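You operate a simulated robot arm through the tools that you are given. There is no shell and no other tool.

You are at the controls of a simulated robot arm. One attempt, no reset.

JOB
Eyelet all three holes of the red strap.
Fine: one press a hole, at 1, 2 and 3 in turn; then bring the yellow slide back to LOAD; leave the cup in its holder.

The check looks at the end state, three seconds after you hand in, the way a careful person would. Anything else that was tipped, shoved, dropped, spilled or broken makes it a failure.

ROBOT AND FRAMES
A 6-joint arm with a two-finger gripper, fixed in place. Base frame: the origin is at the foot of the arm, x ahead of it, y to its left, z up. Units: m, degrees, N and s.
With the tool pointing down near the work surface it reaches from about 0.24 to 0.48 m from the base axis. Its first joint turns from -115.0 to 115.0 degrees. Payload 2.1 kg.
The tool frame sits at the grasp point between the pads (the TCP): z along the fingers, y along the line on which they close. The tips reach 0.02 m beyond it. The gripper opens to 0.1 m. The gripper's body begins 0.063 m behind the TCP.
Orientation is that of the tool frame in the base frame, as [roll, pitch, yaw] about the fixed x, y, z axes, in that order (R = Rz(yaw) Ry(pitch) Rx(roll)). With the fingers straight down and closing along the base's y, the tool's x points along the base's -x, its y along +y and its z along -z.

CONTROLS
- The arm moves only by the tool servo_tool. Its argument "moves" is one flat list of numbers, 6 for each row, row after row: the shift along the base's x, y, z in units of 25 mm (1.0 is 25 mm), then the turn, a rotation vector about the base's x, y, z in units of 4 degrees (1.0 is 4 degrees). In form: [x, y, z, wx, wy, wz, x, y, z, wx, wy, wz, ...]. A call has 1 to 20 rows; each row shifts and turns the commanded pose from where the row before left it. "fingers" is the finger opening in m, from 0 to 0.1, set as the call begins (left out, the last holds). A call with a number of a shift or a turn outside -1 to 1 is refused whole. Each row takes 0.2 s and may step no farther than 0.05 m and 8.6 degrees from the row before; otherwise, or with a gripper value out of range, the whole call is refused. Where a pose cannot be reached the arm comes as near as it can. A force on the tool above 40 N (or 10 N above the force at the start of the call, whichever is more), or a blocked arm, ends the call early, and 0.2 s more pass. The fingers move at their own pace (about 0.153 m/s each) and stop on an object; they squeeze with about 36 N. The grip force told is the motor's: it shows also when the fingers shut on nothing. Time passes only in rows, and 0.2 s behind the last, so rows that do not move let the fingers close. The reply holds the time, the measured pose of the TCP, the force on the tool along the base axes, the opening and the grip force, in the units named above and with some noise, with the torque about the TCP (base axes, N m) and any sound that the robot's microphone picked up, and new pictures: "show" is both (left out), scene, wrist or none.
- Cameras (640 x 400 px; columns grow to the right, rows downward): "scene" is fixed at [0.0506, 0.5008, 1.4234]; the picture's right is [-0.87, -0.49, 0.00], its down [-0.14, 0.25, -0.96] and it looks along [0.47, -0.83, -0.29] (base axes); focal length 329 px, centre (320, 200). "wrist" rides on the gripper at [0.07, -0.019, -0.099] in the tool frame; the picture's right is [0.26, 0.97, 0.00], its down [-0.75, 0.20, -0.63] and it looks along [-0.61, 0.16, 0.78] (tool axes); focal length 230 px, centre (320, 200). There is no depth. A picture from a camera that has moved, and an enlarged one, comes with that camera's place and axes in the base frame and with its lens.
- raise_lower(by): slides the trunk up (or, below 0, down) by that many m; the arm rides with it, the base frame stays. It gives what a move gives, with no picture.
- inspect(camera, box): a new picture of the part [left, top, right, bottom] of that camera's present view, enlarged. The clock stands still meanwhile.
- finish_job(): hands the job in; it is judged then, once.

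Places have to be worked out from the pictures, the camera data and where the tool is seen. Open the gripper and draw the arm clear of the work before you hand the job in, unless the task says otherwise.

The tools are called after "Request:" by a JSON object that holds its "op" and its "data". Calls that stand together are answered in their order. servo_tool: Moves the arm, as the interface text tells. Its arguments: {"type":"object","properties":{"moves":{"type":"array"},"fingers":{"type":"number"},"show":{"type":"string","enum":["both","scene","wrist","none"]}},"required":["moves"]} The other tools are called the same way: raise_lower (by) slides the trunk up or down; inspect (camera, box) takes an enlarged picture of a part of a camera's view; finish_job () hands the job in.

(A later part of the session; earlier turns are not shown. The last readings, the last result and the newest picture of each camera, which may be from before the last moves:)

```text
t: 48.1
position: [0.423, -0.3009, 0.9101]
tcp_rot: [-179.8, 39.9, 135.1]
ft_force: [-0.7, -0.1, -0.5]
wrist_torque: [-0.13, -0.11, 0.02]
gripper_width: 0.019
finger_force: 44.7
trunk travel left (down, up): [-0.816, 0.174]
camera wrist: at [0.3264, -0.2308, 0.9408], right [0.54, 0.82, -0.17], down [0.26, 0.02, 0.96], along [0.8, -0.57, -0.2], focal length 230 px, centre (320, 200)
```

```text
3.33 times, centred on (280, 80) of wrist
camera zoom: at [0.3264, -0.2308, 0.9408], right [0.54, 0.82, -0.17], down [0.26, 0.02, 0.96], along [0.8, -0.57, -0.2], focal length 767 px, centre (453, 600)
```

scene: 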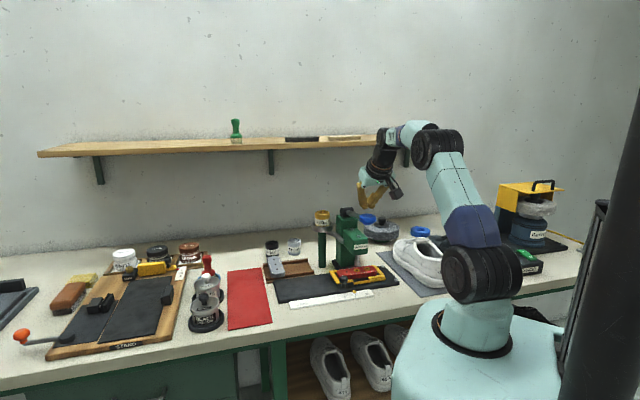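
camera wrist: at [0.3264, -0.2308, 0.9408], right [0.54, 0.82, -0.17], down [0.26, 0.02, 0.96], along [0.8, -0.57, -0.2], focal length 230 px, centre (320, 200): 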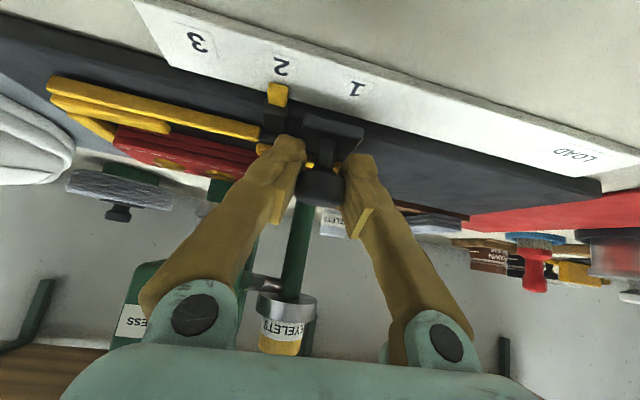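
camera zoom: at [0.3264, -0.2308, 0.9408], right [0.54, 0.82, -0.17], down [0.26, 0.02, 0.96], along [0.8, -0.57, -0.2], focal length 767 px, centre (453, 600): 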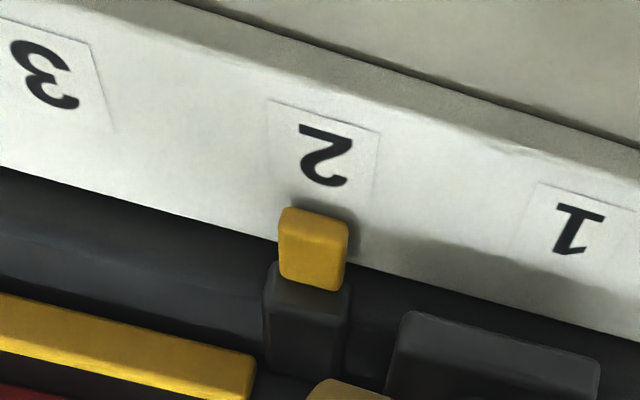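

The pointer is still at mark 2. I draw the slide the last ~35 mm to mark 3.

Request:
{"op": "servo_tool", "data": {"moves": [-0.2, -0.2, 0, 0, 0, 0, -0.26, -0.26, 0, 0, 0, 0, -0.26, -0.26, 0, 0, 0, 0, -0.26, -0.26, 0, 0, 0, 0, 0, 0, 0, 0, 0, 0], "fingers": 0.0, "show": "wrist"}}

Request:
{"op": "inspect", "data": {"camera": "wrist", "box": [184, 20, 376, 140]}}

```text
t: 49.3
position: [0.4077, -0.317, 0.9087]
tcp_rot: [-179.4, 39.6, 135.1]
ft_force: [-8.5, 8.3, -4.2]
wrist_torque: [0.01, 0.09, 0.04]
gripper_width: 0.0186
finger_force: 43.9
out of reach, approached as far as the arm can: row 3, 4
trunk travel left (down, up): [-0.816, 0.174]
camera wrist: at [0.3122, -0.2455, 0.9413], right [0.55, 0.82, -0.17], down [0.27, 0.02, 0.96], along [0.79, -0.57, -0.21], focal length 230 px, centre (320, 200)
```

wrist: 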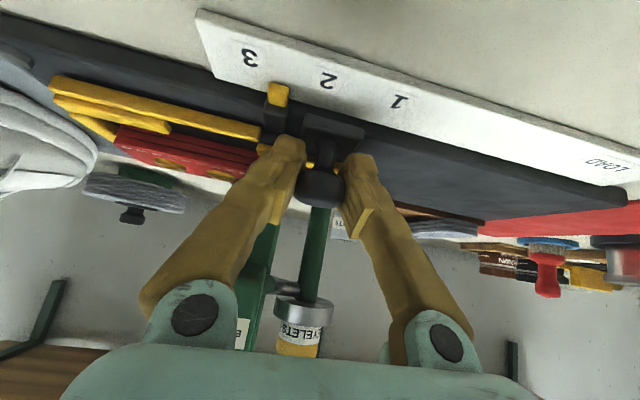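

```text
3.33 times, centred on (280, 80) of wrist
camera zoom: at [0.3122, -0.2455, 0.9413], right [0.55, 0.82, -0.17], down [0.27, 0.02, 0.96], along [0.79, -0.57, -0.21], focal length 767 px, centre (453, 600)
```

zoom: 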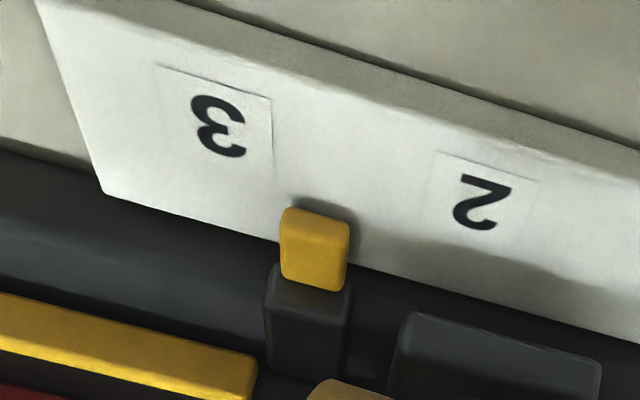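

With this tilt the arm reaches a joint limit about 12 mm short of mark 3, and it is tugging slightly on the knob. I release here, between marks, and reduce the tilt about the TCP by 9° so the rest of the travel is reachable.

Request:
{"op": "servo_tool", "data": {"moves": [0, 0, 0, 0, 0, 0, 0, 0, 0, 0, 0, 0], "fingers": 0.05, "show": "wrist"}}

```text
t: 49.9
position: [0.4099, -0.3176, 0.9093]
tcp_rot: [-179.3, 39.9, 135.1]
ft_force: [-0.5, -0.2, 0.4]
wrist_torque: [-0.01, 0.01, 0.01]
gripper_width: 0.0501
finger_force: 0.1
trunk travel left (down, up): [-0.816, 0.174]
camera wrist: at [0.3141, -0.2474, 0.9415], right [0.55, 0.82, -0.17], down [0.27, 0.02, 0.96], along [0.79, -0.57, -0.21], focal length 230 px, centre (320, 200)
```

wrist: 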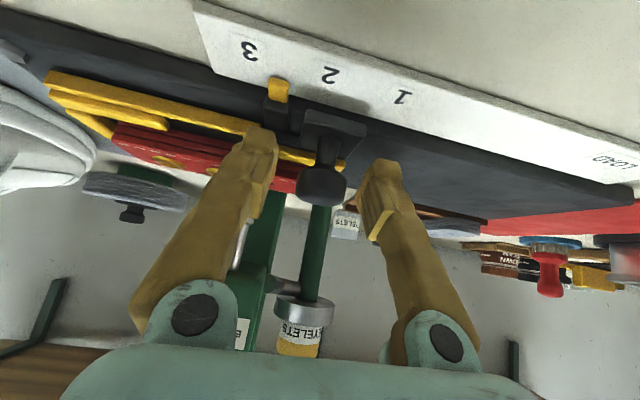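

Request:
{"op": "servo_tool", "data": {"moves": [-0.032, 0.032, 0.02, 0.53, 0.53, 0, -0.032, 0.032, 0.02, 0.53, 0.53, 0, -0.032, 0.032, 0, 0.53, 0.53, 0, 0, 0, 0, 0, 0, 0], "fingers": 0.05, "show": "both"}}

Request:
{"op": "inspect", "data": {"camera": "scene", "box": [300, 190, 420, 300]}}

```text
t: 50.9
position: [0.4029, -0.3227, 0.9101]
tcp_rot: [-177.7, 35.7, 135.2]
ft_force: [-0.3, 1.0, -0.6]
wrist_torque: [0.01, -0.01, 0.0]
gripper_width: 0.05
finger_force: 0.1
out of reach, approached as far as the arm can: row 2, 3
trunk travel left (down, up): [-0.816, 0.174]
camera wrist: at [0.3111, -0.2524, 0.9502], right [0.55, 0.82, -0.18], down [0.33, -0.01, 0.94], along [0.77, -0.58, -0.28], focal length 230 px, centre (320, 200)
```

scene: 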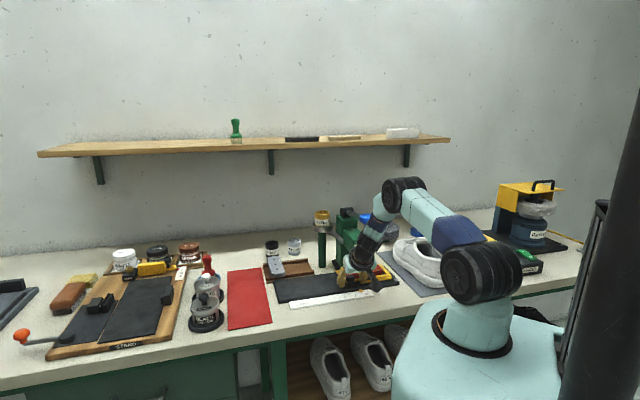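
wrist: 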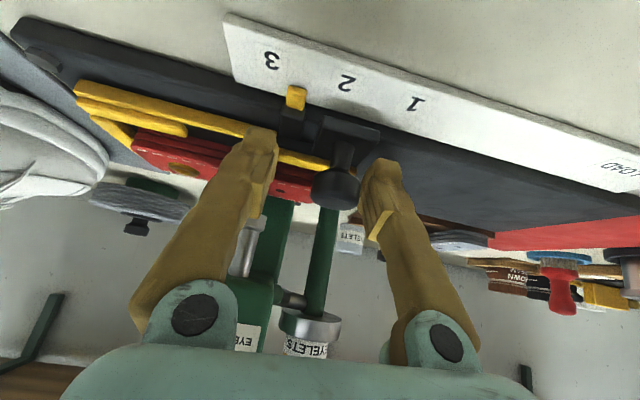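

```text
3.64 times, centred on (360, 245) of scene
camera zoom: at [0.0506, 0.5008, 1.4234], right [-0.87, -0.49, 0.0], down [-0.14, 0.25, -0.96], along [0.47, -0.83, -0.29], focal length 1195 px, centre (174, 36)
```

zoom: 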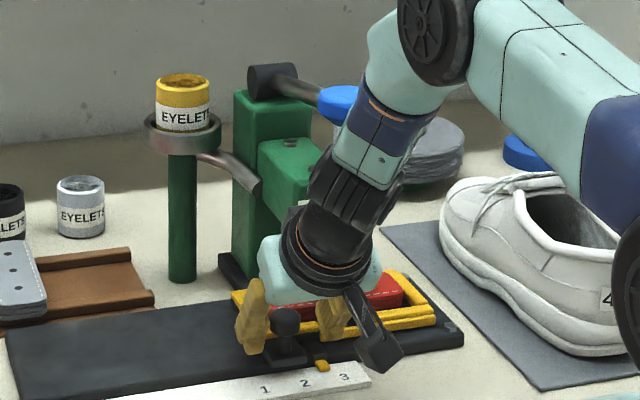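

The arm is close to a straight-wrist (singular) posture here, so it drifted a little; the fingers are still free of the knob. I go straight up 30 mm in small steps to clear the knob before fixing the tilt.

Request:
{"op": "servo_tool", "data": {"moves": [0.05, 0.05, 0.12, 0, 0, 0, 0.03, 0.03, 0.2, 0, 0, 0, 0, 0, 0.2, 0, 0, 0, 0, 0, 0.2, 0, 0, 0, 0, 0, 0.25, 0, 0, 0, 0, 0, 0.25, 0, 0, 0], "fingers": 0.06, "show": "both"}}

```text
t: 52.3
position: [0.3983, -0.327, 0.9309]
tcp_rot: [-175.9, 34.0, 135.2]
ft_force: [0.1, 0.5, -0.6]
wrist_torque: [0.0, -0.01, -0.01]
gripper_width: 0.0602
finger_force: 0.0
out of reach, approached as far as the arm can: row 1, 2, 3
trunk travel left (down, up): [-0.816, 0.174]
camera wrist: at [0.3095, -0.2558, 0.9753], right [0.56, 0.81, -0.2], down [0.37, -0.02, 0.93], along [0.74, -0.59, -0.31], focal length 230 px, centre (320, 200)
```

scene: 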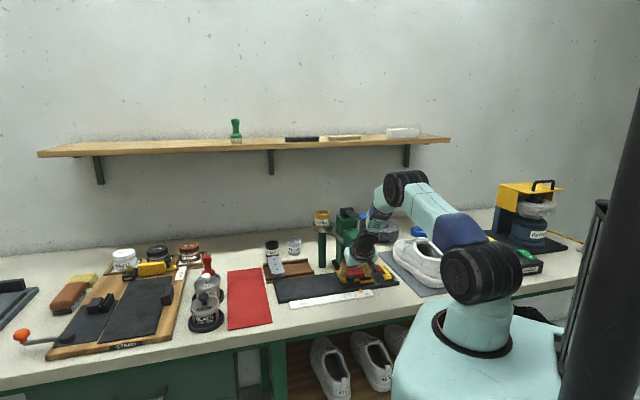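
wrist: 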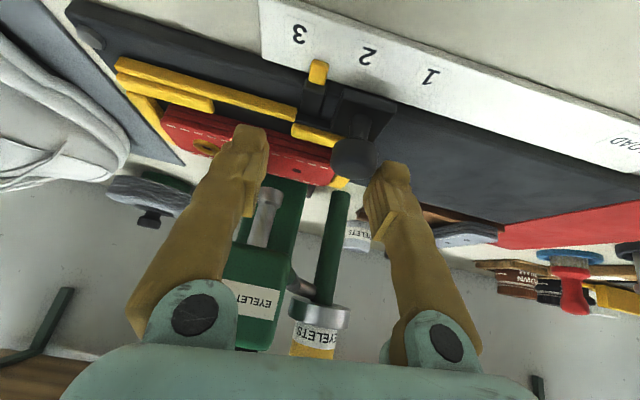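

Clear of contact and reachable again for the last rows. I go another 30 mm up with a slight shift to the left so the fingers leave the knob cleanly.

Request:
{"op": "servo_tool", "data": {"moves": [0.04, 0.04, 0.25, 0, 0, 0, 0.04, 0.04, 0.25, 0, 0, 0, 0.04, 0.04, 0.25, 0, 0, 0, 0.04, 0.04, 0.25, 0, 0, 0, 0, 0, 0.25, 0, 0, 0], "fingers": 0.06, "show": "both"}}

Request:
{"op": "inspect", "data": {"camera": "scene", "box": [300, 190, 420, 300]}}

```text
t: 53.5
position: [0.4022, -0.3233, 0.9618]
tcp_rot: [-175.9, 34.0, 135.1]
ft_force: [0.4, -0.4, 0.1]
wrist_torque: [0.01, -0.02, 0.0]
gripper_width: 0.06
finger_force: 0.0
trunk travel left (down, up): [-0.816, 0.174]
camera wrist: at [0.3129, -0.2517, 1.0061], right [0.56, 0.81, -0.2], down [0.37, -0.02, 0.93], along [0.74, -0.59, -0.31], focal length 230 px, centre (320, 200)
```

scene: 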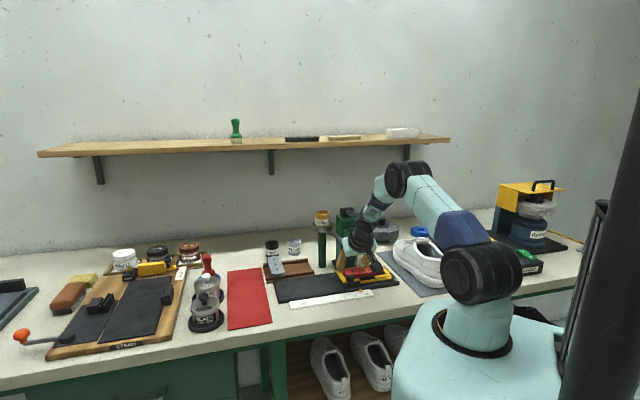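
wrist: 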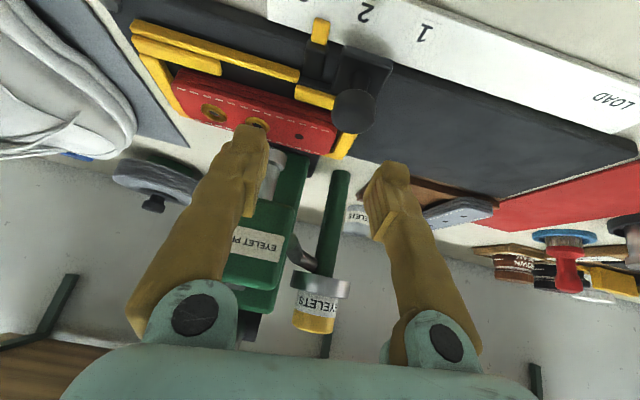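

```text
3.64 times, centred on (360, 245) of scene
camera zoom: at [0.0506, 0.5008, 1.4234], right [-0.87, -0.49, 0.0], down [-0.14, 0.25, -0.96], along [0.47, -0.83, -0.29], focal length 1195 px, centre (174, 36)
```

zoom: 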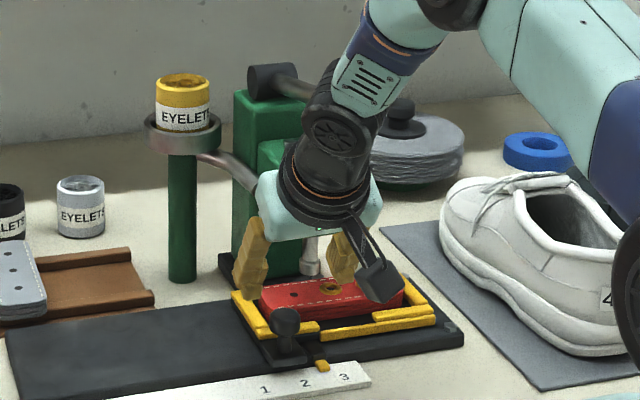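

The tool is clear above the slide with the wrist out of the singular posture. I square up the orientation (28° tilt, no roll) while backing to a stand-off in line with the knob at v≈0.064.

Request:
{"op": "servo_tool", "data": {"moves": [-0.127, 0.241, 0, 0.425, 0.105, 0.12, -0.127, 0.241, 0, 0.425, 0.105, 0.12, -0.127, 0.241, 0, 0.425, 0.105, 0.12, -0.127, 0.241, 0, 0.425, 0.105, 0.12, 0, 0, 0, 0, 0, 0], "fingers": 0.06, "show": "both"}}

```text
t: 54.7
position: [0.391, -0.2993, 0.9621]
tcp_rot: [179.9, 28.1, 134.8]
ft_force: [0.9, 0.2, -0.1]
wrist_torque: [0.04, -0.03, -0.01]
gripper_width: 0.0598
finger_force: 0.1
trunk travel left (down, up): [-0.816, 0.174]
camera wrist: at [0.3003, -0.2364, 1.0167], right [0.52, 0.84, -0.12], down [0.4, -0.12, 0.91], along [0.75, -0.52, -0.4], focal length 230 px, centre (320, 200)
```

scene: 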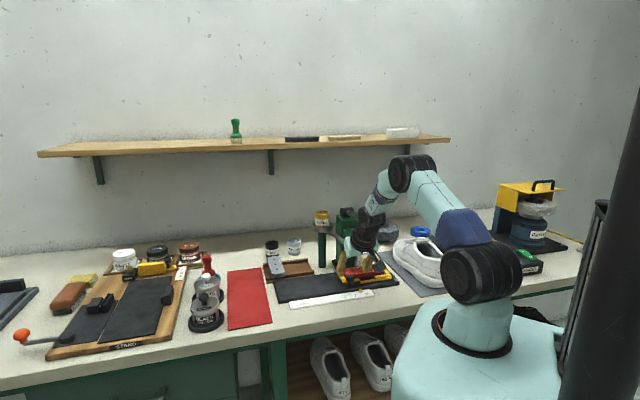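
wrist: 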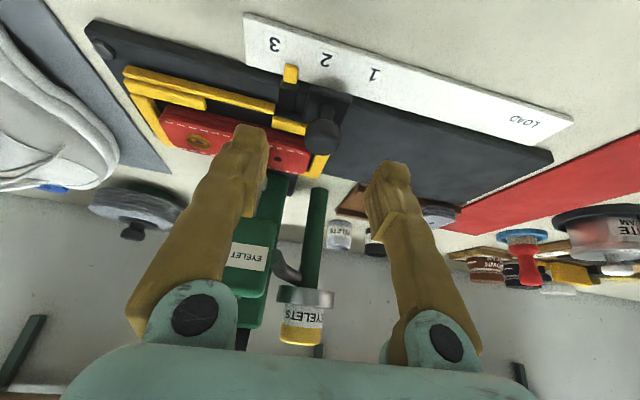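

Orientation is now clean (28° tilt) and all rows were reachable. The knob computes to u≈0.512, v≈0.065; I move in around it.

Request:
{"op": "servo_tool", "data": {"moves": [0.149, -0.147, -0.521, 0, 0, 0, 0.149, -0.147, -0.521, 0, 0, 0, 0.149, -0.147, -0.521, 0, 0, 0, 0.149, -0.147, -0.5, 0, 0, 0, 0, 0, 0, 0, 0, 0], "fingers": 0.05, "show": "wrist"}}

Request:
{"op": "inspect", "data": {"camera": "scene", "box": [310, 200, 400, 300]}}

```text
t: 55.9
position: [0.4061, -0.3153, 0.9112]
tcp_rot: [179.9, 28.0, 134.9]
ft_force: [0.5, -0.1, -0.1]
wrist_torque: [-0.03, -0.04, 0.01]
gripper_width: 0.05
finger_force: 0.1
trunk travel left (down, up): [-0.816, 0.174]
camera wrist: at [0.3149, -0.251, 0.9668], right [0.52, 0.84, -0.12], down [0.4, -0.12, 0.91], along [0.75, -0.52, -0.4], focal length 230 px, centre (320, 200)
```

wrist: 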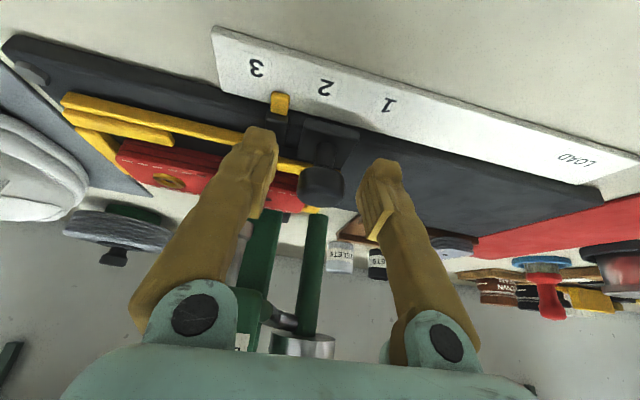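

```text
4.00 times, centred on (355, 250) of scene
camera zoom: at [0.0506, 0.5008, 1.4234], right [-0.87, -0.49, 0.0], down [-0.14, 0.25, -0.96], along [0.47, -0.83, -0.29], focal length 1315 px, centre (180, 0)
```

zoom: 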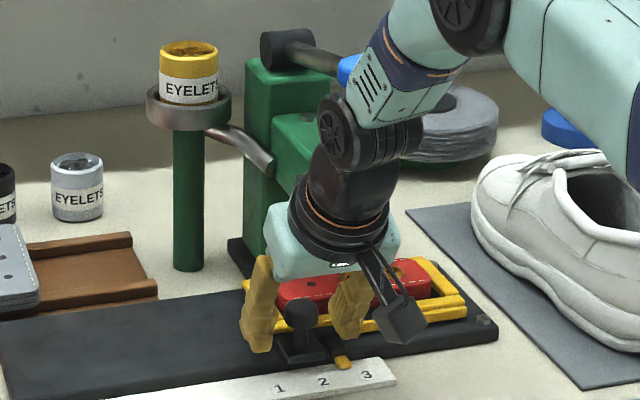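

The knob is centred between the pads, no contact force. I close on it.

Request:
{"op": "servo_tool", "data": {"moves": [0, 0, 0, 0, 0, 0, 0, 0, 0, 0, 0, 0, 0, 0, 0, 0, 0, 0], "fingers": 0.0, "show": "wrist"}}

Request:
{"op": "inspect", "data": {"camera": "wrist", "box": [184, 40, 376, 160]}}

```text
t: 56.7
position: [0.405, -0.3152, 0.9105]
tcp_rot: [179.9, 27.7, 134.9]
ft_force: [-1.9, 1.0, -13.4]
wrist_torque: [-0.18, -0.19, 0.02]
gripper_width: 0.0194
finger_force: 44.4
trunk travel left (down, up): [-0.816, 0.174]
camera wrist: at [0.3159, -0.2517, 0.9653], right [0.52, 0.84, -0.12], down [0.4, -0.12, 0.91], along [0.75, -0.52, -0.4], focal length 230 px, centre (320, 200)
```

wrist: 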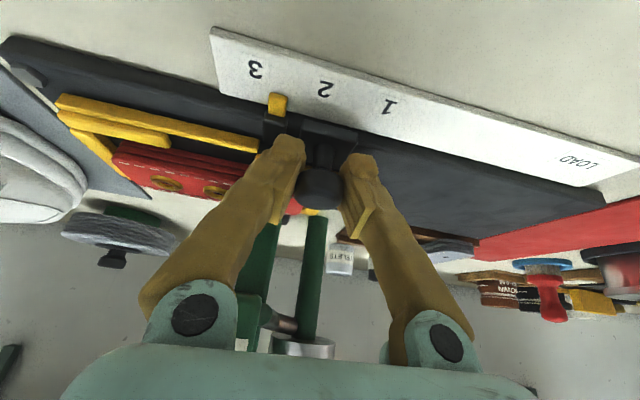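

```text
3.33 times, centred on (280, 100) of wrist
camera zoom: at [0.3159, -0.2517, 0.9653], right [0.52, 0.84, -0.12], down [0.4, -0.12, 0.91], along [0.75, -0.52, -0.4], focal length 767 px, centre (453, 533)
```

zoom: 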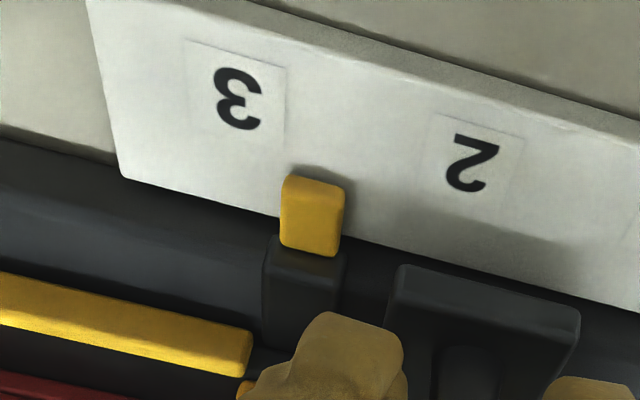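

Gripped again; mark 3 is about 11.5 mm further. I ease the z load slightly and draw the slide on.

Request:
{"op": "servo_tool", "data": {"moves": [0, 0, -0.06, 0, 0, 0, -0.16, -0.16, 0, 0, 0, 0, -0.16, -0.16, 0, 0, 0, 0, 0, 0, 0, 0, 0, 0], "fingers": 0.0, "show": "wrist"}}

Request:
{"op": "inspect", "data": {"camera": "wrist", "box": [184, 40, 376, 160]}}

```text
t: 57.7
position: [0.3969, -0.3243, 0.9102]
tcp_rot: [180.0, 28.1, 134.8]
ft_force: [1.3, 1.6, -5.5]
wrist_torque: [0.32, 0.29, 0.02]
gripper_width: 0.0195
finger_force: 44.6
trunk travel left (down, up): [-0.816, 0.174]
camera wrist: at [0.3068, -0.2605, 0.9646], right [0.52, 0.84, -0.12], down [0.4, -0.12, 0.91], along [0.75, -0.52, -0.4], focal length 230 px, centre (320, 200)
```

wrist: 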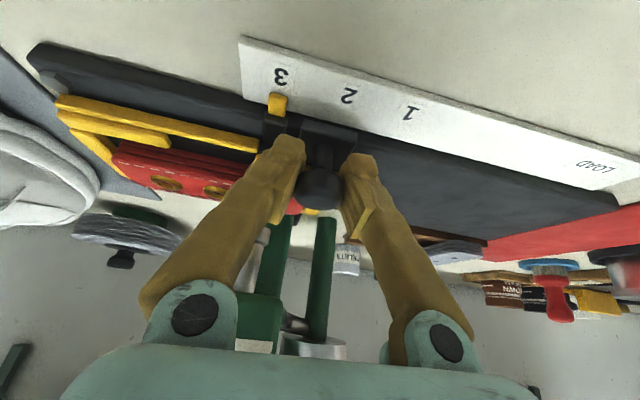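

```text
3.33 times, centred on (280, 100) of wrist
camera zoom: at [0.3068, -0.2605, 0.9646], right [0.52, 0.84, -0.12], down [0.4, -0.12, 0.91], along [0.75, -0.52, -0.4], focal length 767 px, centre (453, 533)
```

zoom: 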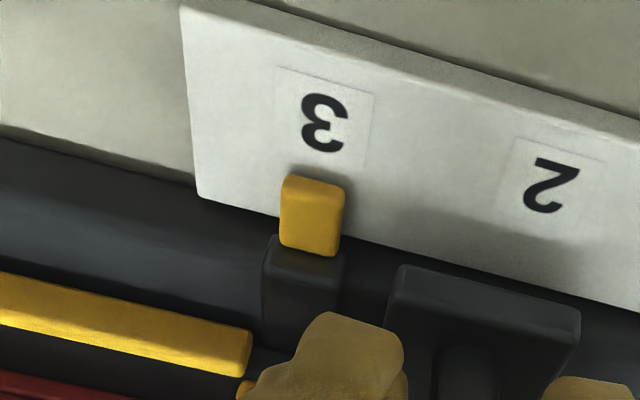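

Mark 3 and the pointer line up within about 0.5 mm. I release and re-check.

Request:
{"op": "servo_tool", "data": {"moves": [0, 0, 0, 0, 0, 0, 0, 0, 0, 0, 0, 0], "fingers": 0.05, "show": "wrist"}}

Request:
{"op": "inspect", "data": {"camera": "wrist", "box": [184, 40, 376, 160]}}

```text
t: 58.3
position: [0.3956, -0.3237, 0.9103]
tcp_rot: [179.9, 28.0, 134.9]
ft_force: [-0.1, 0.0, -0.2]
wrist_torque: [-0.01, 0.02, 0.01]
gripper_width: 0.0497
finger_force: 0.1
trunk travel left (down, up): [-0.816, 0.174]
camera wrist: at [0.306, -0.2604, 0.9649], right [0.52, 0.84, -0.12], down [0.4, -0.12, 0.91], along [0.75, -0.52, -0.4], focal length 230 px, centre (320, 200)
```

wrist: 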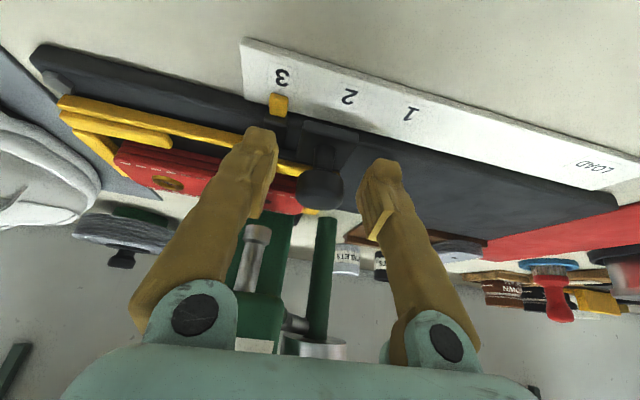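

```text
3.33 times, centred on (280, 100) of wrist
camera zoom: at [0.306, -0.2604, 0.9649], right [0.52, 0.84, -0.12], down [0.4, -0.12, 0.91], along [0.75, -0.52, -0.4], focal length 767 px, centre (453, 533)
```

zoom: 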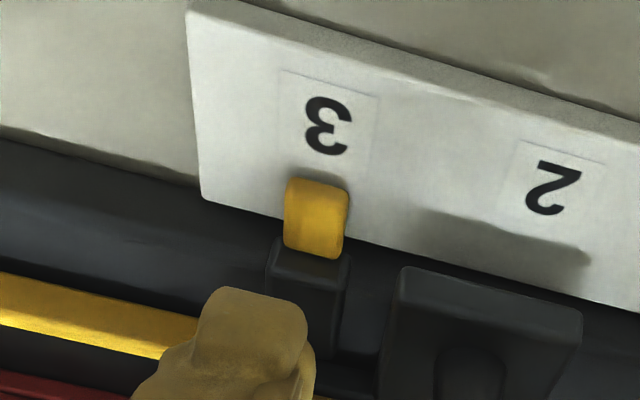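

The slide stays at mark 3 with the same small offset as at marks 1 and 2. I back out along the tool axis, retreat from the lever, then rise straight up.

Request:
{"op": "servo_tool", "data": {"moves": [-0.243, 0.243, 0.648, 0, 0, 0, -0.243, 0.243, 0.648, 0, 0, 0, -0.243, 0.243, 0.648, 0, 0, 0, -0.396, 0.396, 0.267, 0, 0, 0, -0.396, 0.396, 0.267, 0, 0, 0, -0.396, 0.396, 0.267, 0, 0, 0, 0, 0, 0.85, 0, 0, 0, 0, 0, 0.85, 0, 0, 0, 0, 0, 0.85, 0, 0, 0, 0, 0, 0.85, 0, 0, 0, 0, 0, 0.85, 0, 0, 0, 0, 0, 0.85, 0, 0, 0, 0, 0, 0.85, 0, 0, 0, 0, 0, 0.85, 0, 0, 0, 0, 0, 0.3, 0, 0, 0], "fingers": 0.05, "show": "both"}}

Request:
{"op": "inspect", "data": {"camera": "scene", "box": [338, 252, 378, 277]}}

Request:
{"op": "inspect", "data": {"camera": "scene", "box": [345, 272, 395, 304]}}

```text
t: 61.5
position: [0.3474, -0.2758, 1.1555]
tcp_rot: [179.9, 28.0, 134.8]
ft_force: [0.4, -0.6, 0.4]
wrist_torque: [-0.03, 0.02, 0.03]
gripper_width: 0.0501
finger_force: 0.0
trunk travel left (down, up): [-0.816, 0.174]
camera wrist: at [0.2572, -0.2123, 1.2093], right [0.52, 0.84, -0.12], down [0.4, -0.12, 0.91], along [0.75, -0.52, -0.4], focal length 230 px, centre (320, 200)
```

scene: 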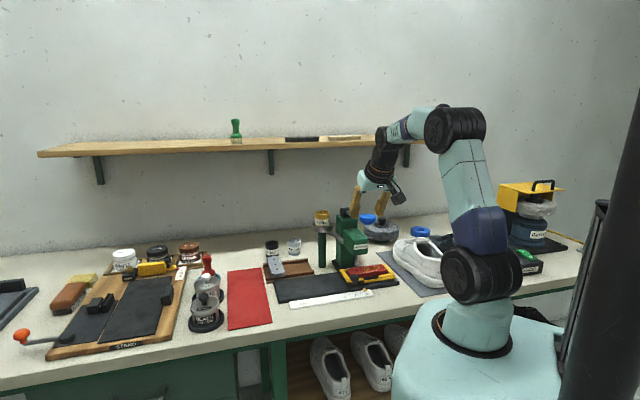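
wrist: 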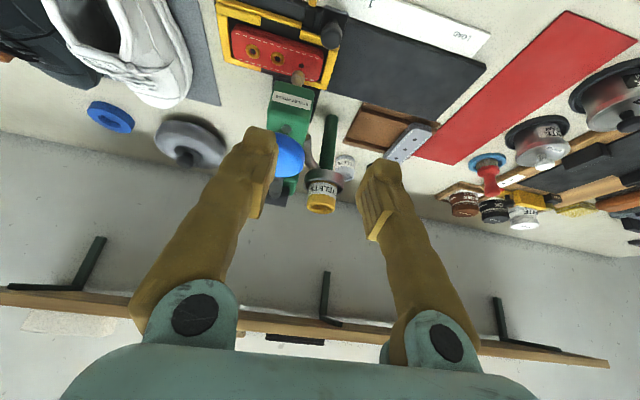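

```text
16.00 times, centred on (358, 264) of scene
camera zoom: at [0.0506, 0.5008, 1.4234], right [-0.87, -0.49, 0.0], down [-0.14, 0.25, -0.96], along [0.47, -0.83, -0.29], focal length 5259 px, centre (-288, -832)
```

zoom: 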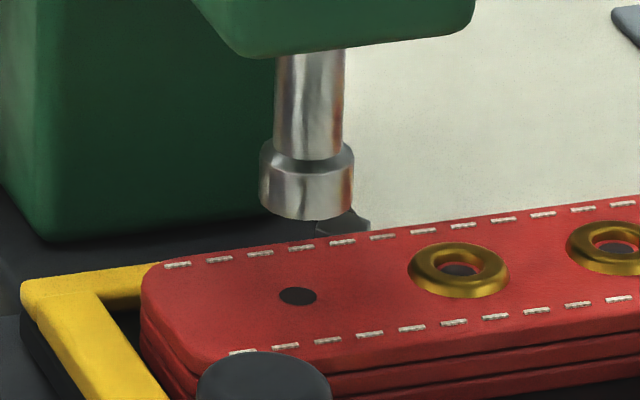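

```text
12.50 times, centred on (370, 288) of scene
camera zoom: at [0.0506, 0.5008, 1.4234], right [-0.87, -0.49, 0.0], down [-0.14, 0.25, -0.96], along [0.47, -0.83, -0.29], focal length 4108 px, centre (-305, -900)
```

zoom: 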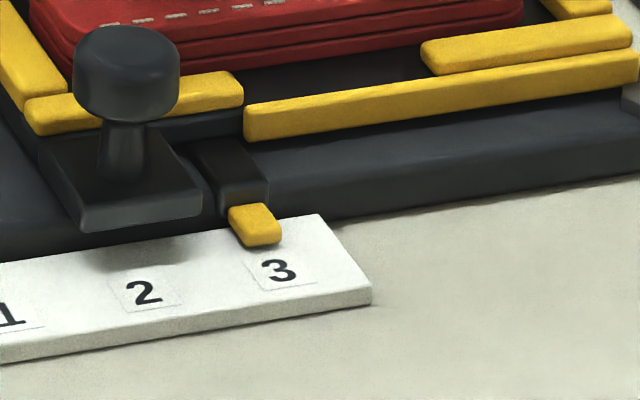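

Hole 3 sits under the ram within about 1 mm. I close the fingers, shift over and move in above the lever knob.

Request:
{"op": "servo_tool", "data": {"moves": [-0.4425, -0.4425, 0, 0, 0, 0, -0.4425, -0.4425, 0, 0, 0, 0, 0.575, -0.575, 0, 0, 0, 0, 0.575, -0.575, 0, 0, 0, 0, 0.575, -0.575, 0, 0, 0, 0], "fingers": 0.0, "show": "wrist"}}

Request:
{"op": "inspect", "data": {"camera": "scene", "box": [310, 180, 406, 240]}}

```text
t: 62.7
position: [0.3678, -0.341, 1.153]
tcp_rot: [179.8, 28.0, 134.8]
ft_force: [-0.8, -0.3, 0.4]
wrist_torque: [-0.01, 0.02, -0.01]
gripper_width: 0.0002
finger_force: 29.3
trunk travel left (down, up): [-0.816, 0.174]
camera wrist: at [0.2774, -0.2778, 1.2084], right [0.52, 0.84, -0.12], down [0.4, -0.12, 0.91], along [0.75, -0.52, -0.4], focal length 230 px, centre (320, 200)
```

wrist: 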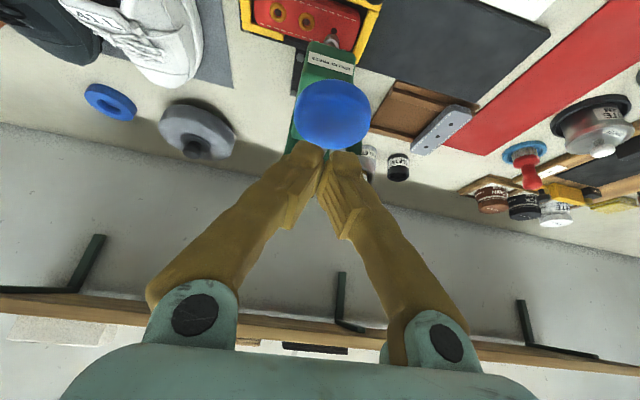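

```text
6.67 times, centred on (358, 210) of scene
camera zoom: at [0.0506, 0.5008, 1.4234], right [-0.87, -0.49, 0.0], down [-0.14, 0.25, -0.96], along [0.47, -0.83, -0.29], focal length 2191 px, centre (67, 133)
```

zoom: 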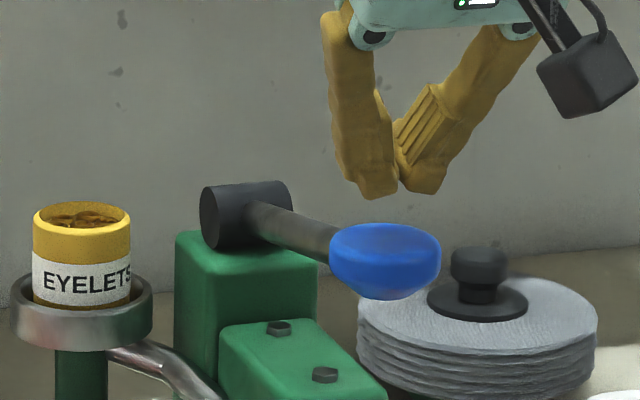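

Same starting geometry as the two good presses. I press hole 3 in one continuous stroke to the stop.

Request:
{"op": "servo_tool", "data": {"moves": [0, 0, -0.3, 0, 0, 0, 0, 0, -0.3, 0, 0, 0, 0, 0, -0.28, 0, 0, 0, 0, 0, -0.24, 0, 0, 0, 0, 0, -0.24, 0, 0, 0, 0, 0, -0.24, 0, 0, 0, 0, 0, -0.24, 0, 0, 0, 0, 0, -0.24, 0, 0, 0, 0, 0, -0.24, 0, 0, 0, 0, 0, -0.24, 0, 0, 0, 0, 0, -0.24, 0, 0, 0, 0.02, -0.02, -0.24, 0, 0, 0, 0.03, -0.03, -0.24, 0, 0, 0, 0.03, -0.03, -0.24, 0, 0, 0, 0.04, -0.04, -0.24, 0, 0, 0, 0.06, -0.06, -0.2, 0, 0, 0, 0.06, -0.06, -0.2, 0, 0, 0, 0.07, -0.07, -0.2, 0, 0, 0], "fingers": 0.0, "show": "scene"}}

Request:
{"op": "inspect", "data": {"camera": "scene", "box": [310, 190, 406, 285]}}

Request:
{"op": "inspect", "data": {"camera": "scene", "box": [338, 252, 378, 277]}}

```text
t: 66.3
position: [0.3699, -0.3403, 1.0609]
tcp_rot: [180.0, 29.5, 134.9]
ft_force: [-9.0, 8.3, 20.5]
wrist_torque: [0.2, 0.15, -0.02]
gripper_width: 0.0058
finger_force: 29.2
trunk travel left (down, up): [-0.816, 0.174]
stopped in row 17: the force on the tool passed its limit at 43 N (the readings are from after the stop); the commanded pose is now the measured one
```

scene: 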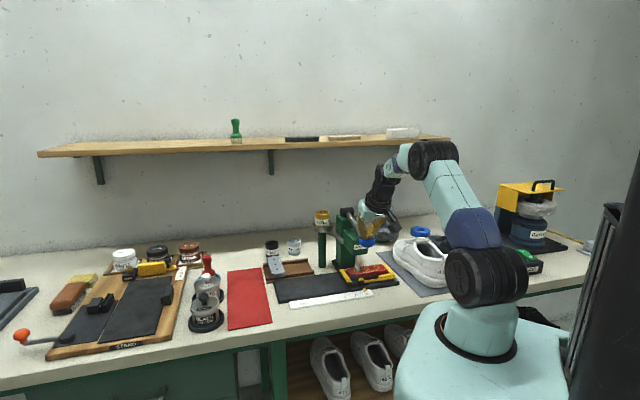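

```text
4.21 times, centred on (358, 238) of scene
camera zoom: at [0.0506, 0.5008, 1.4234], right [-0.87, -0.49, 0.0], down [-0.14, 0.25, -0.96], along [0.47, -0.83, -0.29], focal length 1384 px, centre (160, 42)
```

zoom: 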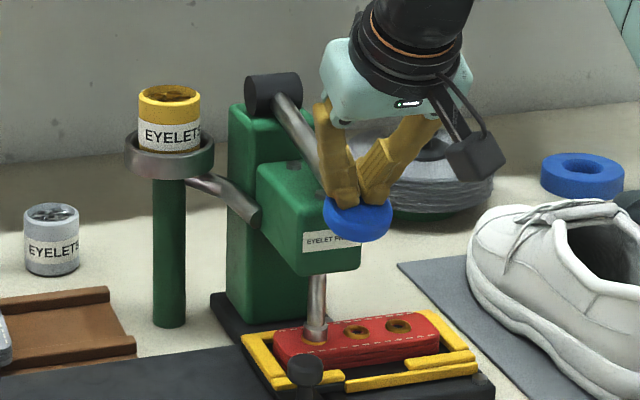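

```text
16.00 times, centred on (358, 264) of scene
camera zoom: at [0.0506, 0.5008, 1.4234], right [-0.87, -0.49, 0.0], down [-0.14, 0.25, -0.96], along [0.47, -0.83, -0.29], focal length 5259 px, centre (-288, -832)
```

zoom: 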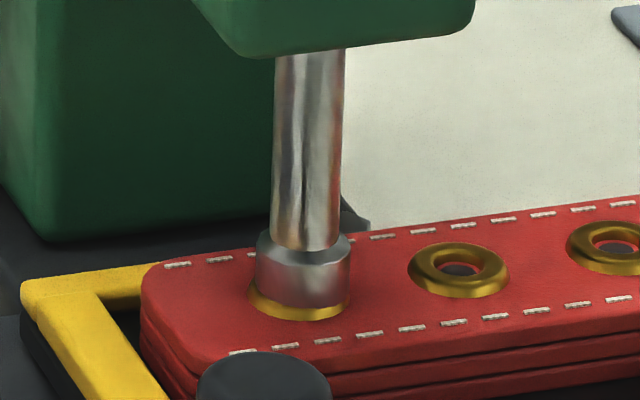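

The third eyelet is set at the stop. I lift off so the lever returns.

Request:
{"op": "servo_tool", "data": {"moves": [-0.04, 0.04, 0.3, 0, 0, 0, -0.03, 0.03, 0.3, 0, 0, 0, -0.02, 0.02, 0.3, 0, 0, 0, 0, 0, 0.3, 0, 0, 0, 0, 0, 0.4, 0, 0, 0, 0, 0, 0.4, 0, 0, 0, 0, 0, 0.4, 0, 0, 0, 0, 0, 0.4, 0, 0, 0, 0, 0, 0.4, 0, 0, 0, 0, 0, 0.4, 0, 0, 0, 0, 0, 0.3, 0, 0, 0], "fingers": 0.0, "show": "wrist"}}

Request:
{"op": "inspect", "data": {"camera": "scene", "box": [310, 190, 406, 285]}}

Request:
{"op": "inspect", "data": {"camera": "scene", "box": [345, 252, 395, 283]}}

```text
t: 68.7
position: [0.372, -0.3445, 1.1545]
tcp_rot: [-180.0, 28.9, 134.8]
ft_force: [-1.0, 0.1, 0.5]
wrist_torque: [-0.03, 0.03, -0.02]
gripper_width: 0.0001
finger_force: 29.6
trunk travel left (down, up): [-0.816, 0.174]
camera wrist: at [0.2817, -0.28, 1.2077], right [0.53, 0.84, -0.12], down [0.39, -0.11, 0.91], along [0.76, -0.53, -0.39], focal length 230 px, centre (320, 200)
```

wrist: 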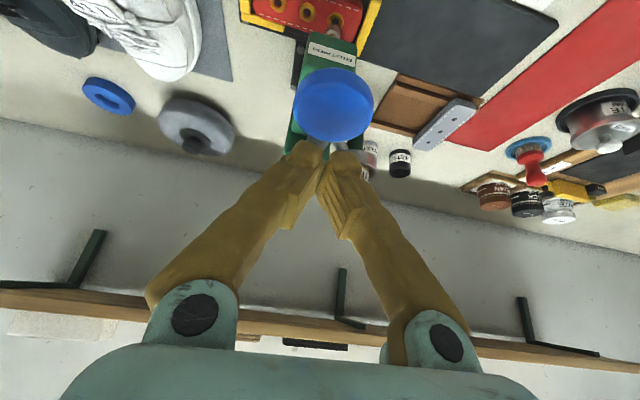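

```text
4.21 times, centred on (358, 238) of scene
camera zoom: at [0.0506, 0.5008, 1.4234], right [-0.87, -0.49, 0.0], down [-0.14, 0.25, -0.96], along [0.47, -0.83, -0.29], focal length 1384 px, centre (160, 42)
```

zoom: 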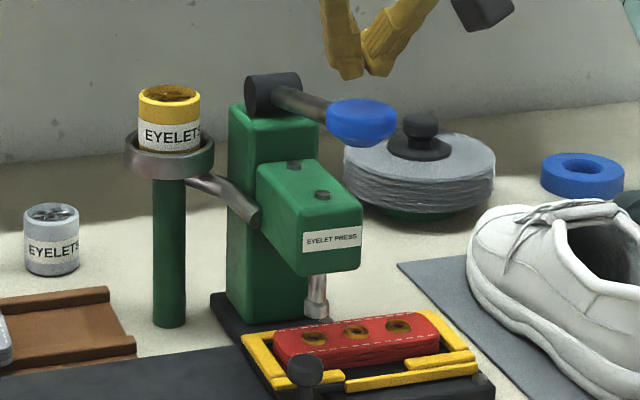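

```text
12.80 times, centred on (370, 268) of scene
camera zoom: at [0.0506, 0.5008, 1.4234], right [-0.87, -0.49, 0.0], down [-0.14, 0.25, -0.96], along [0.47, -0.83, -0.29], focal length 4207 px, centre (-320, -664)
```

zoom: 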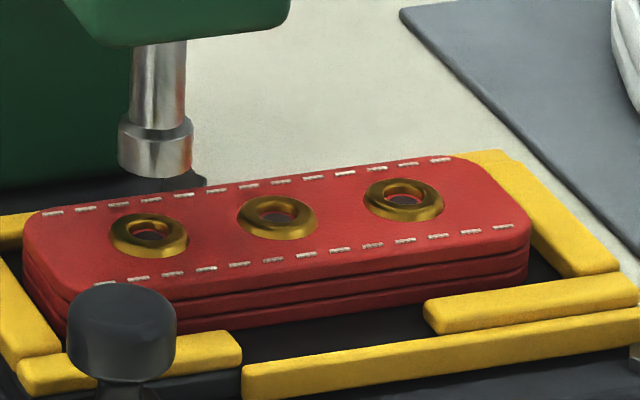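

All three gold eyelets are in place and the lever is back up. I retrace my path: back from the lever, left, straight down, then to the stand-off in front of the slide knob.

Request:
{"op": "servo_tool", "data": {"moves": [-0.622, 0.622, 0, 0, 0, 0, -0.622, 0.622, 0, 0, 0, 0, -0.622, 0.622, 0, 0, 0, 0, 0.444, 0.444, 0, 0, 0, 0, 0.444, 0.444, 0, 0, 0, 0, 0, 0, -0.8775, 0.02, 0.02, 0, 0, 0, -0.8775, 0.02, 0.02, 0, 0, 0, -0.8775, 0.02, 0.02, 0, 0, 0, -0.8775, 0.02, 0.02, 0, 0, 0, -0.8775, 0.02, 0.02, 0, 0, 0, -0.8775, 0.02, 0.02, 0, 0, 0, -0.8775, 0.02, 0.02, 0, 0, 0, -0.8775, 0.02, 0.02, 0, 0.396, -0.396, -0.2, 0, 0, 0, 0.396, -0.396, -0.2, 0, 0, 0, 0.396, -0.396, -0.2, 0, 0, 0], "fingers": 0.05, "show": "both"}}

```text
t: 72.1
position: [0.3784, -0.3064, 0.9623]
tcp_rot: [179.9, 27.9, 134.9]
ft_force: [0.3, -0.6, 0.2]
wrist_torque: [0.03, -0.02, -0.03]
gripper_width: 0.0498
finger_force: 0.1
trunk travel left (down, up): [-0.816, 0.174]
camera wrist: at [0.2876, -0.2426, 1.0175], right [0.52, 0.84, -0.12], down [0.4, -0.12, 0.91], along [0.75, -0.52, -0.4], focal length 230 px, centre (320, 200)
```

scene: 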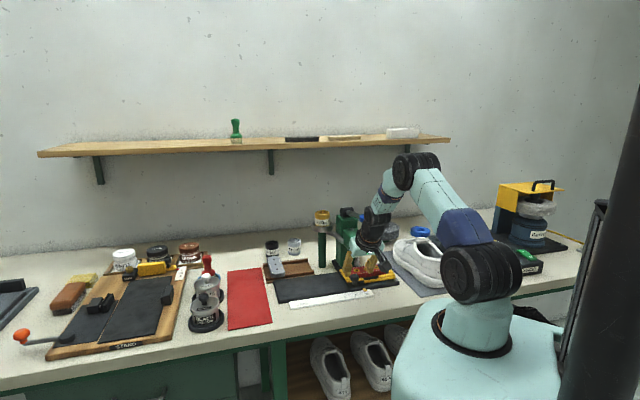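
wrist: 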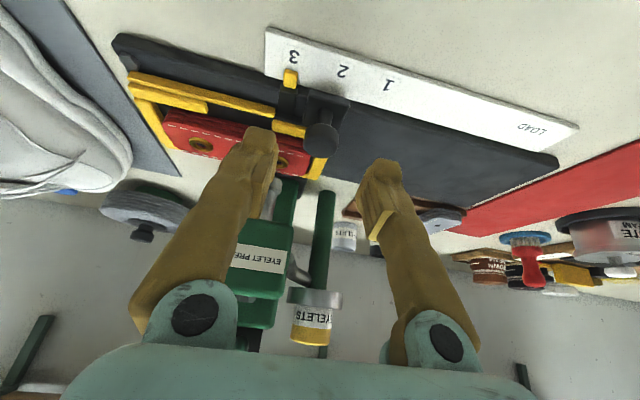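

The knob is centred. I advance around it.

Request:
{"op": "servo_tool", "data": {"moves": [0.176, -0.176, -0.518, 0, 0, 0, 0.176, -0.176, -0.518, 0, 0, 0, 0.176, -0.176, -0.518, 0, 0, 0, 0.176, -0.176, -0.518, 0, 0, 0, 0, 0, 0, 0, 0, 0], "fingers": 0.05, "show": "wrist"}}

```text
t: 73.3
position: [0.3983, -0.3232, 0.9107]
tcp_rot: [179.9, 28.0, 134.7]
ft_force: [0.0, 0.1, 1.1]
wrist_torque: [0.02, -0.03, 0.0]
gripper_width: 0.0501
finger_force: 0.0
trunk travel left (down, up): [-0.816, 0.174]
camera wrist: at [0.3066, -0.2597, 0.9659], right [0.52, 0.84, -0.12], down [0.4, -0.12, 0.91], along [0.75, -0.52, -0.4], focal length 230 px, centre (320, 200)
```

wrist: 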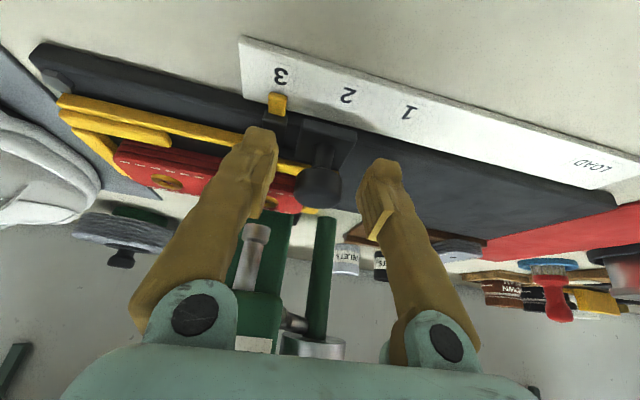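

Knob centred, no force. I close on it and then begin drawing the slide back left toward LOAD.

Request:
{"op": "servo_tool", "data": {"moves": [0, 0, 0, 0, 0, 0, 0, 0, 0, 0, 0, 0, 0, 0, -0.05, 0, 0, 0], "fingers": 0.0, "show": "none"}}

Request:
{"op": "servo_tool", "data": {"moves": [0.2, 0.2, 0, 0, 0, 0, 0.3, 0.3, 0, 0, 0, 0, 0.3, 0.3, 0, 0, 0, 0, 0.3, 0.3, 0, 0, 0, 0, 0.3, 0.3, 0, 0, 0, 0, 0.3, 0.3, 0, 0, 0, 0, 0.3, 0.3, 0, 0, 0, 0, 0.3, 0.3, 0, 0, 0, 0], "fingers": 0.0, "show": "both"}}

```text
t: 74.1
position: [0.3954, -0.3254, 0.9096]
tcp_rot: [179.9, 27.9, 134.8]
ft_force: [1.3, -0.4, 0.1]
wrist_torque: [0.47, 0.5, 0.04]
gripper_width: 0.0194
finger_force: 44.6
trunk travel left (down, up): [-0.816, 0.174]
```

```text
t: 75.9
position: [0.4545, -0.266, 0.9099]
tcp_rot: [-179.8, 27.7, 134.8]
ft_force: [-5.3, 5.5, -11.9]
wrist_torque: [0.92, 0.77, 0.0]
gripper_width: 0.0191
finger_force: 44.5
trunk travel left (down, up): [-0.816, 0.174]
camera wrist: at [0.3651, -0.2025, 0.9649], right [0.52, 0.84, -0.12], down [0.4, -0.12, 0.91], along [0.75, -0.52, -0.4], focal length 230 px, centre (320, 200)
```

scene: 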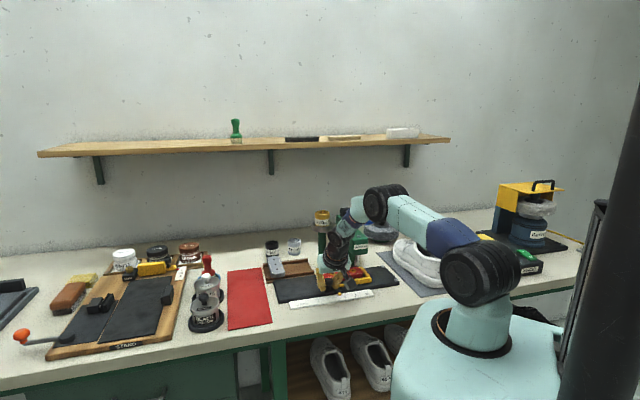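
wrist: 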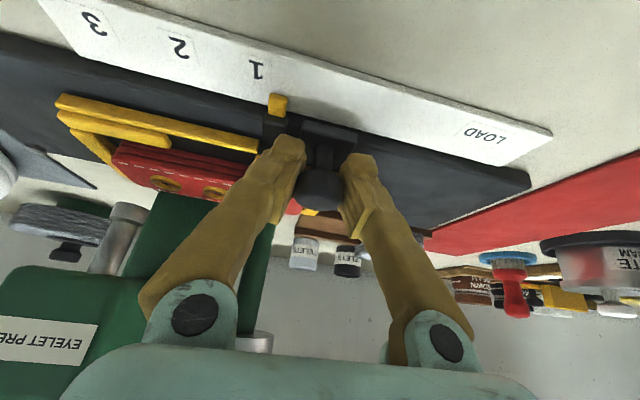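

The slide follows; it is now left of mark 1. I continue toward LOAD, gradually increasing the tilt by 7° for reach, stopping about 12 mm short.

Request:
{"op": "servo_tool", "data": {"moves": [0.297, 0.297, 0, -0.124, -0.124, 0, 0.297, 0.297, 0, -0.124, -0.124, 0, 0.297, 0.297, 0, -0.124, -0.124, 0, 0.297, 0.297, 0, -0.124, -0.124, 0, 0.297, 0.297, 0, -0.124, -0.124, 0, 0.297, 0.297, 0, -0.124, -0.124, 0, 0.297, 0.297, 0, -0.124, -0.124, 0, 0.297, 0.297, 0, -0.124, -0.124, 0, 0.297, 0.297, 0, -0.124, -0.124, 0, 0.297, 0.297, 0, -0.124, -0.124, 0, 0, 0, 0, 0, 0, 0], "fingers": 0.0, "show": "both"}}

Request:
{"op": "inspect", "data": {"camera": "wrist", "box": [184, 20, 376, 140]}}

```text
t: 78.3
position: [0.5296, -0.1917, 0.9087]
tcp_rot: [179.8, 35.0, 134.8]
ft_force: [5.3, -3.9, -4.0]
wrist_torque: [0.0, 0.02, -0.09]
gripper_width: 0.019
finger_force: 44.0
trunk travel left (down, up): [-0.816, 0.174]
camera wrist: at [0.4363, -0.1247, 0.9506], right [0.54, 0.83, -0.15], down [0.32, -0.04, 0.95], along [0.78, -0.55, -0.29], focal length 230 px, centre (320, 200)
```

scene: 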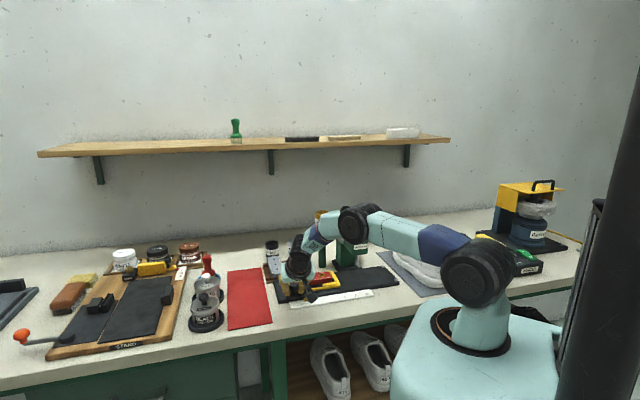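
wrist: 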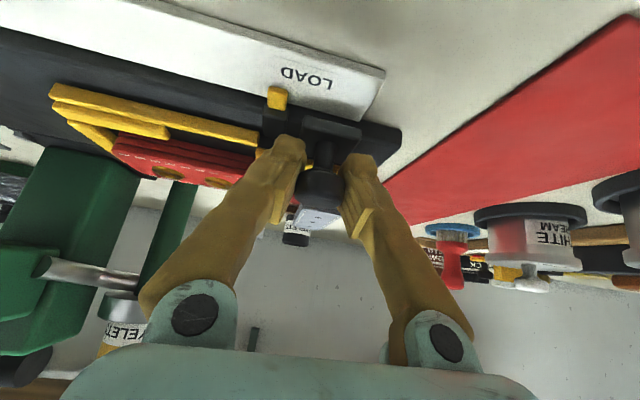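

```text
3.33 times, centred on (280, 80) of wrist
camera zoom: at [0.4363, -0.1247, 0.9506], right [0.54, 0.83, -0.15], down [0.32, -0.04, 0.95], along [0.78, -0.55, -0.29], focal length 767 px, centre (453, 600)
```

zoom: 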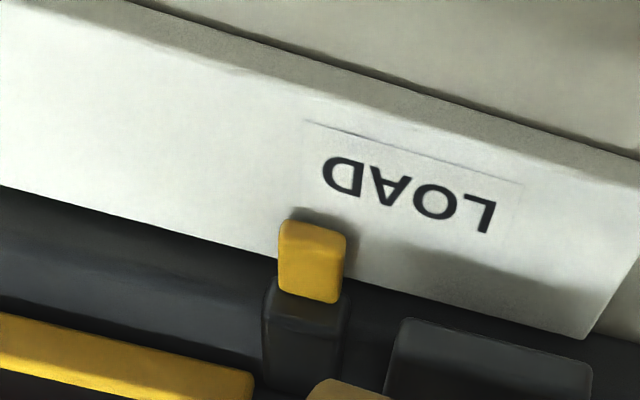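

LOAD is about 12 mm further. I move 12 mm more and check.

Request:
{"op": "servo_tool", "data": {"moves": [0.13, 0.13, 0, 0, 0, 0, 0.12, 0.12, 0, 0, 0, 0, 0.09, 0.09, 0, 0, 0, 0, 0, 0, 0, 0, 0, 0], "fingers": 0.0, "show": "wrist"}}

Request:
{"op": "inspect", "data": {"camera": "wrist", "box": [184, 20, 376, 140]}}

```text
t: 79.3
position: [0.539, -0.184, 0.9101]
tcp_rot: [180.0, 34.9, 134.9]
ft_force: [6.4, -4.1, -4.1]
wrist_torque: [0.0, 0.03, 0.09]
gripper_width: 0.0192
finger_force: 44.1
trunk travel left (down, up): [-0.816, 0.174]
camera wrist: at [0.4448, -0.1164, 0.9509], right [0.54, 0.83, -0.15], down [0.32, -0.04, 0.95], along [0.78, -0.55, -0.29], focal length 230 px, centre (320, 200)
```

wrist: 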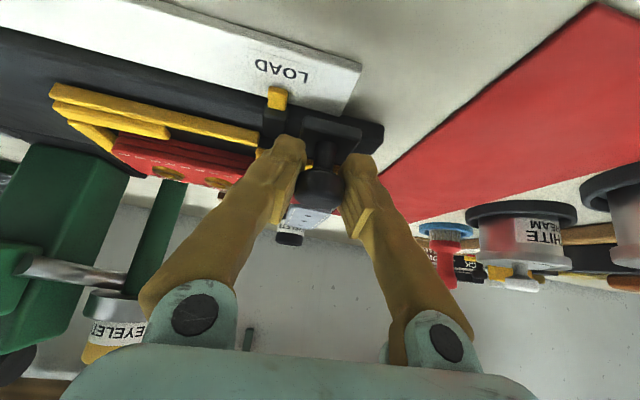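

```text
3.33 times, centred on (280, 80) of wrist
camera zoom: at [0.4448, -0.1164, 0.9509], right [0.54, 0.83, -0.15], down [0.32, -0.04, 0.95], along [0.78, -0.55, -0.29], focal length 767 px, centre (453, 600)
```

zoom: 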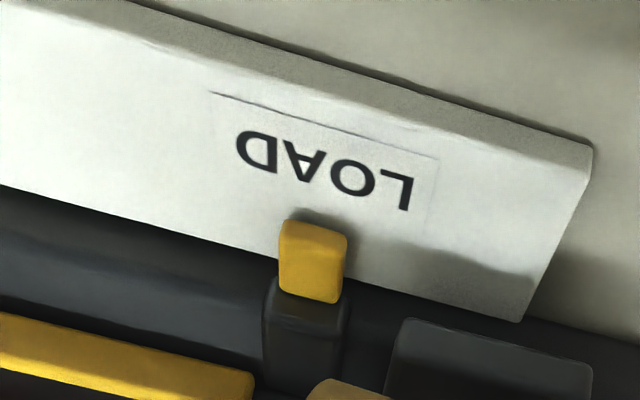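

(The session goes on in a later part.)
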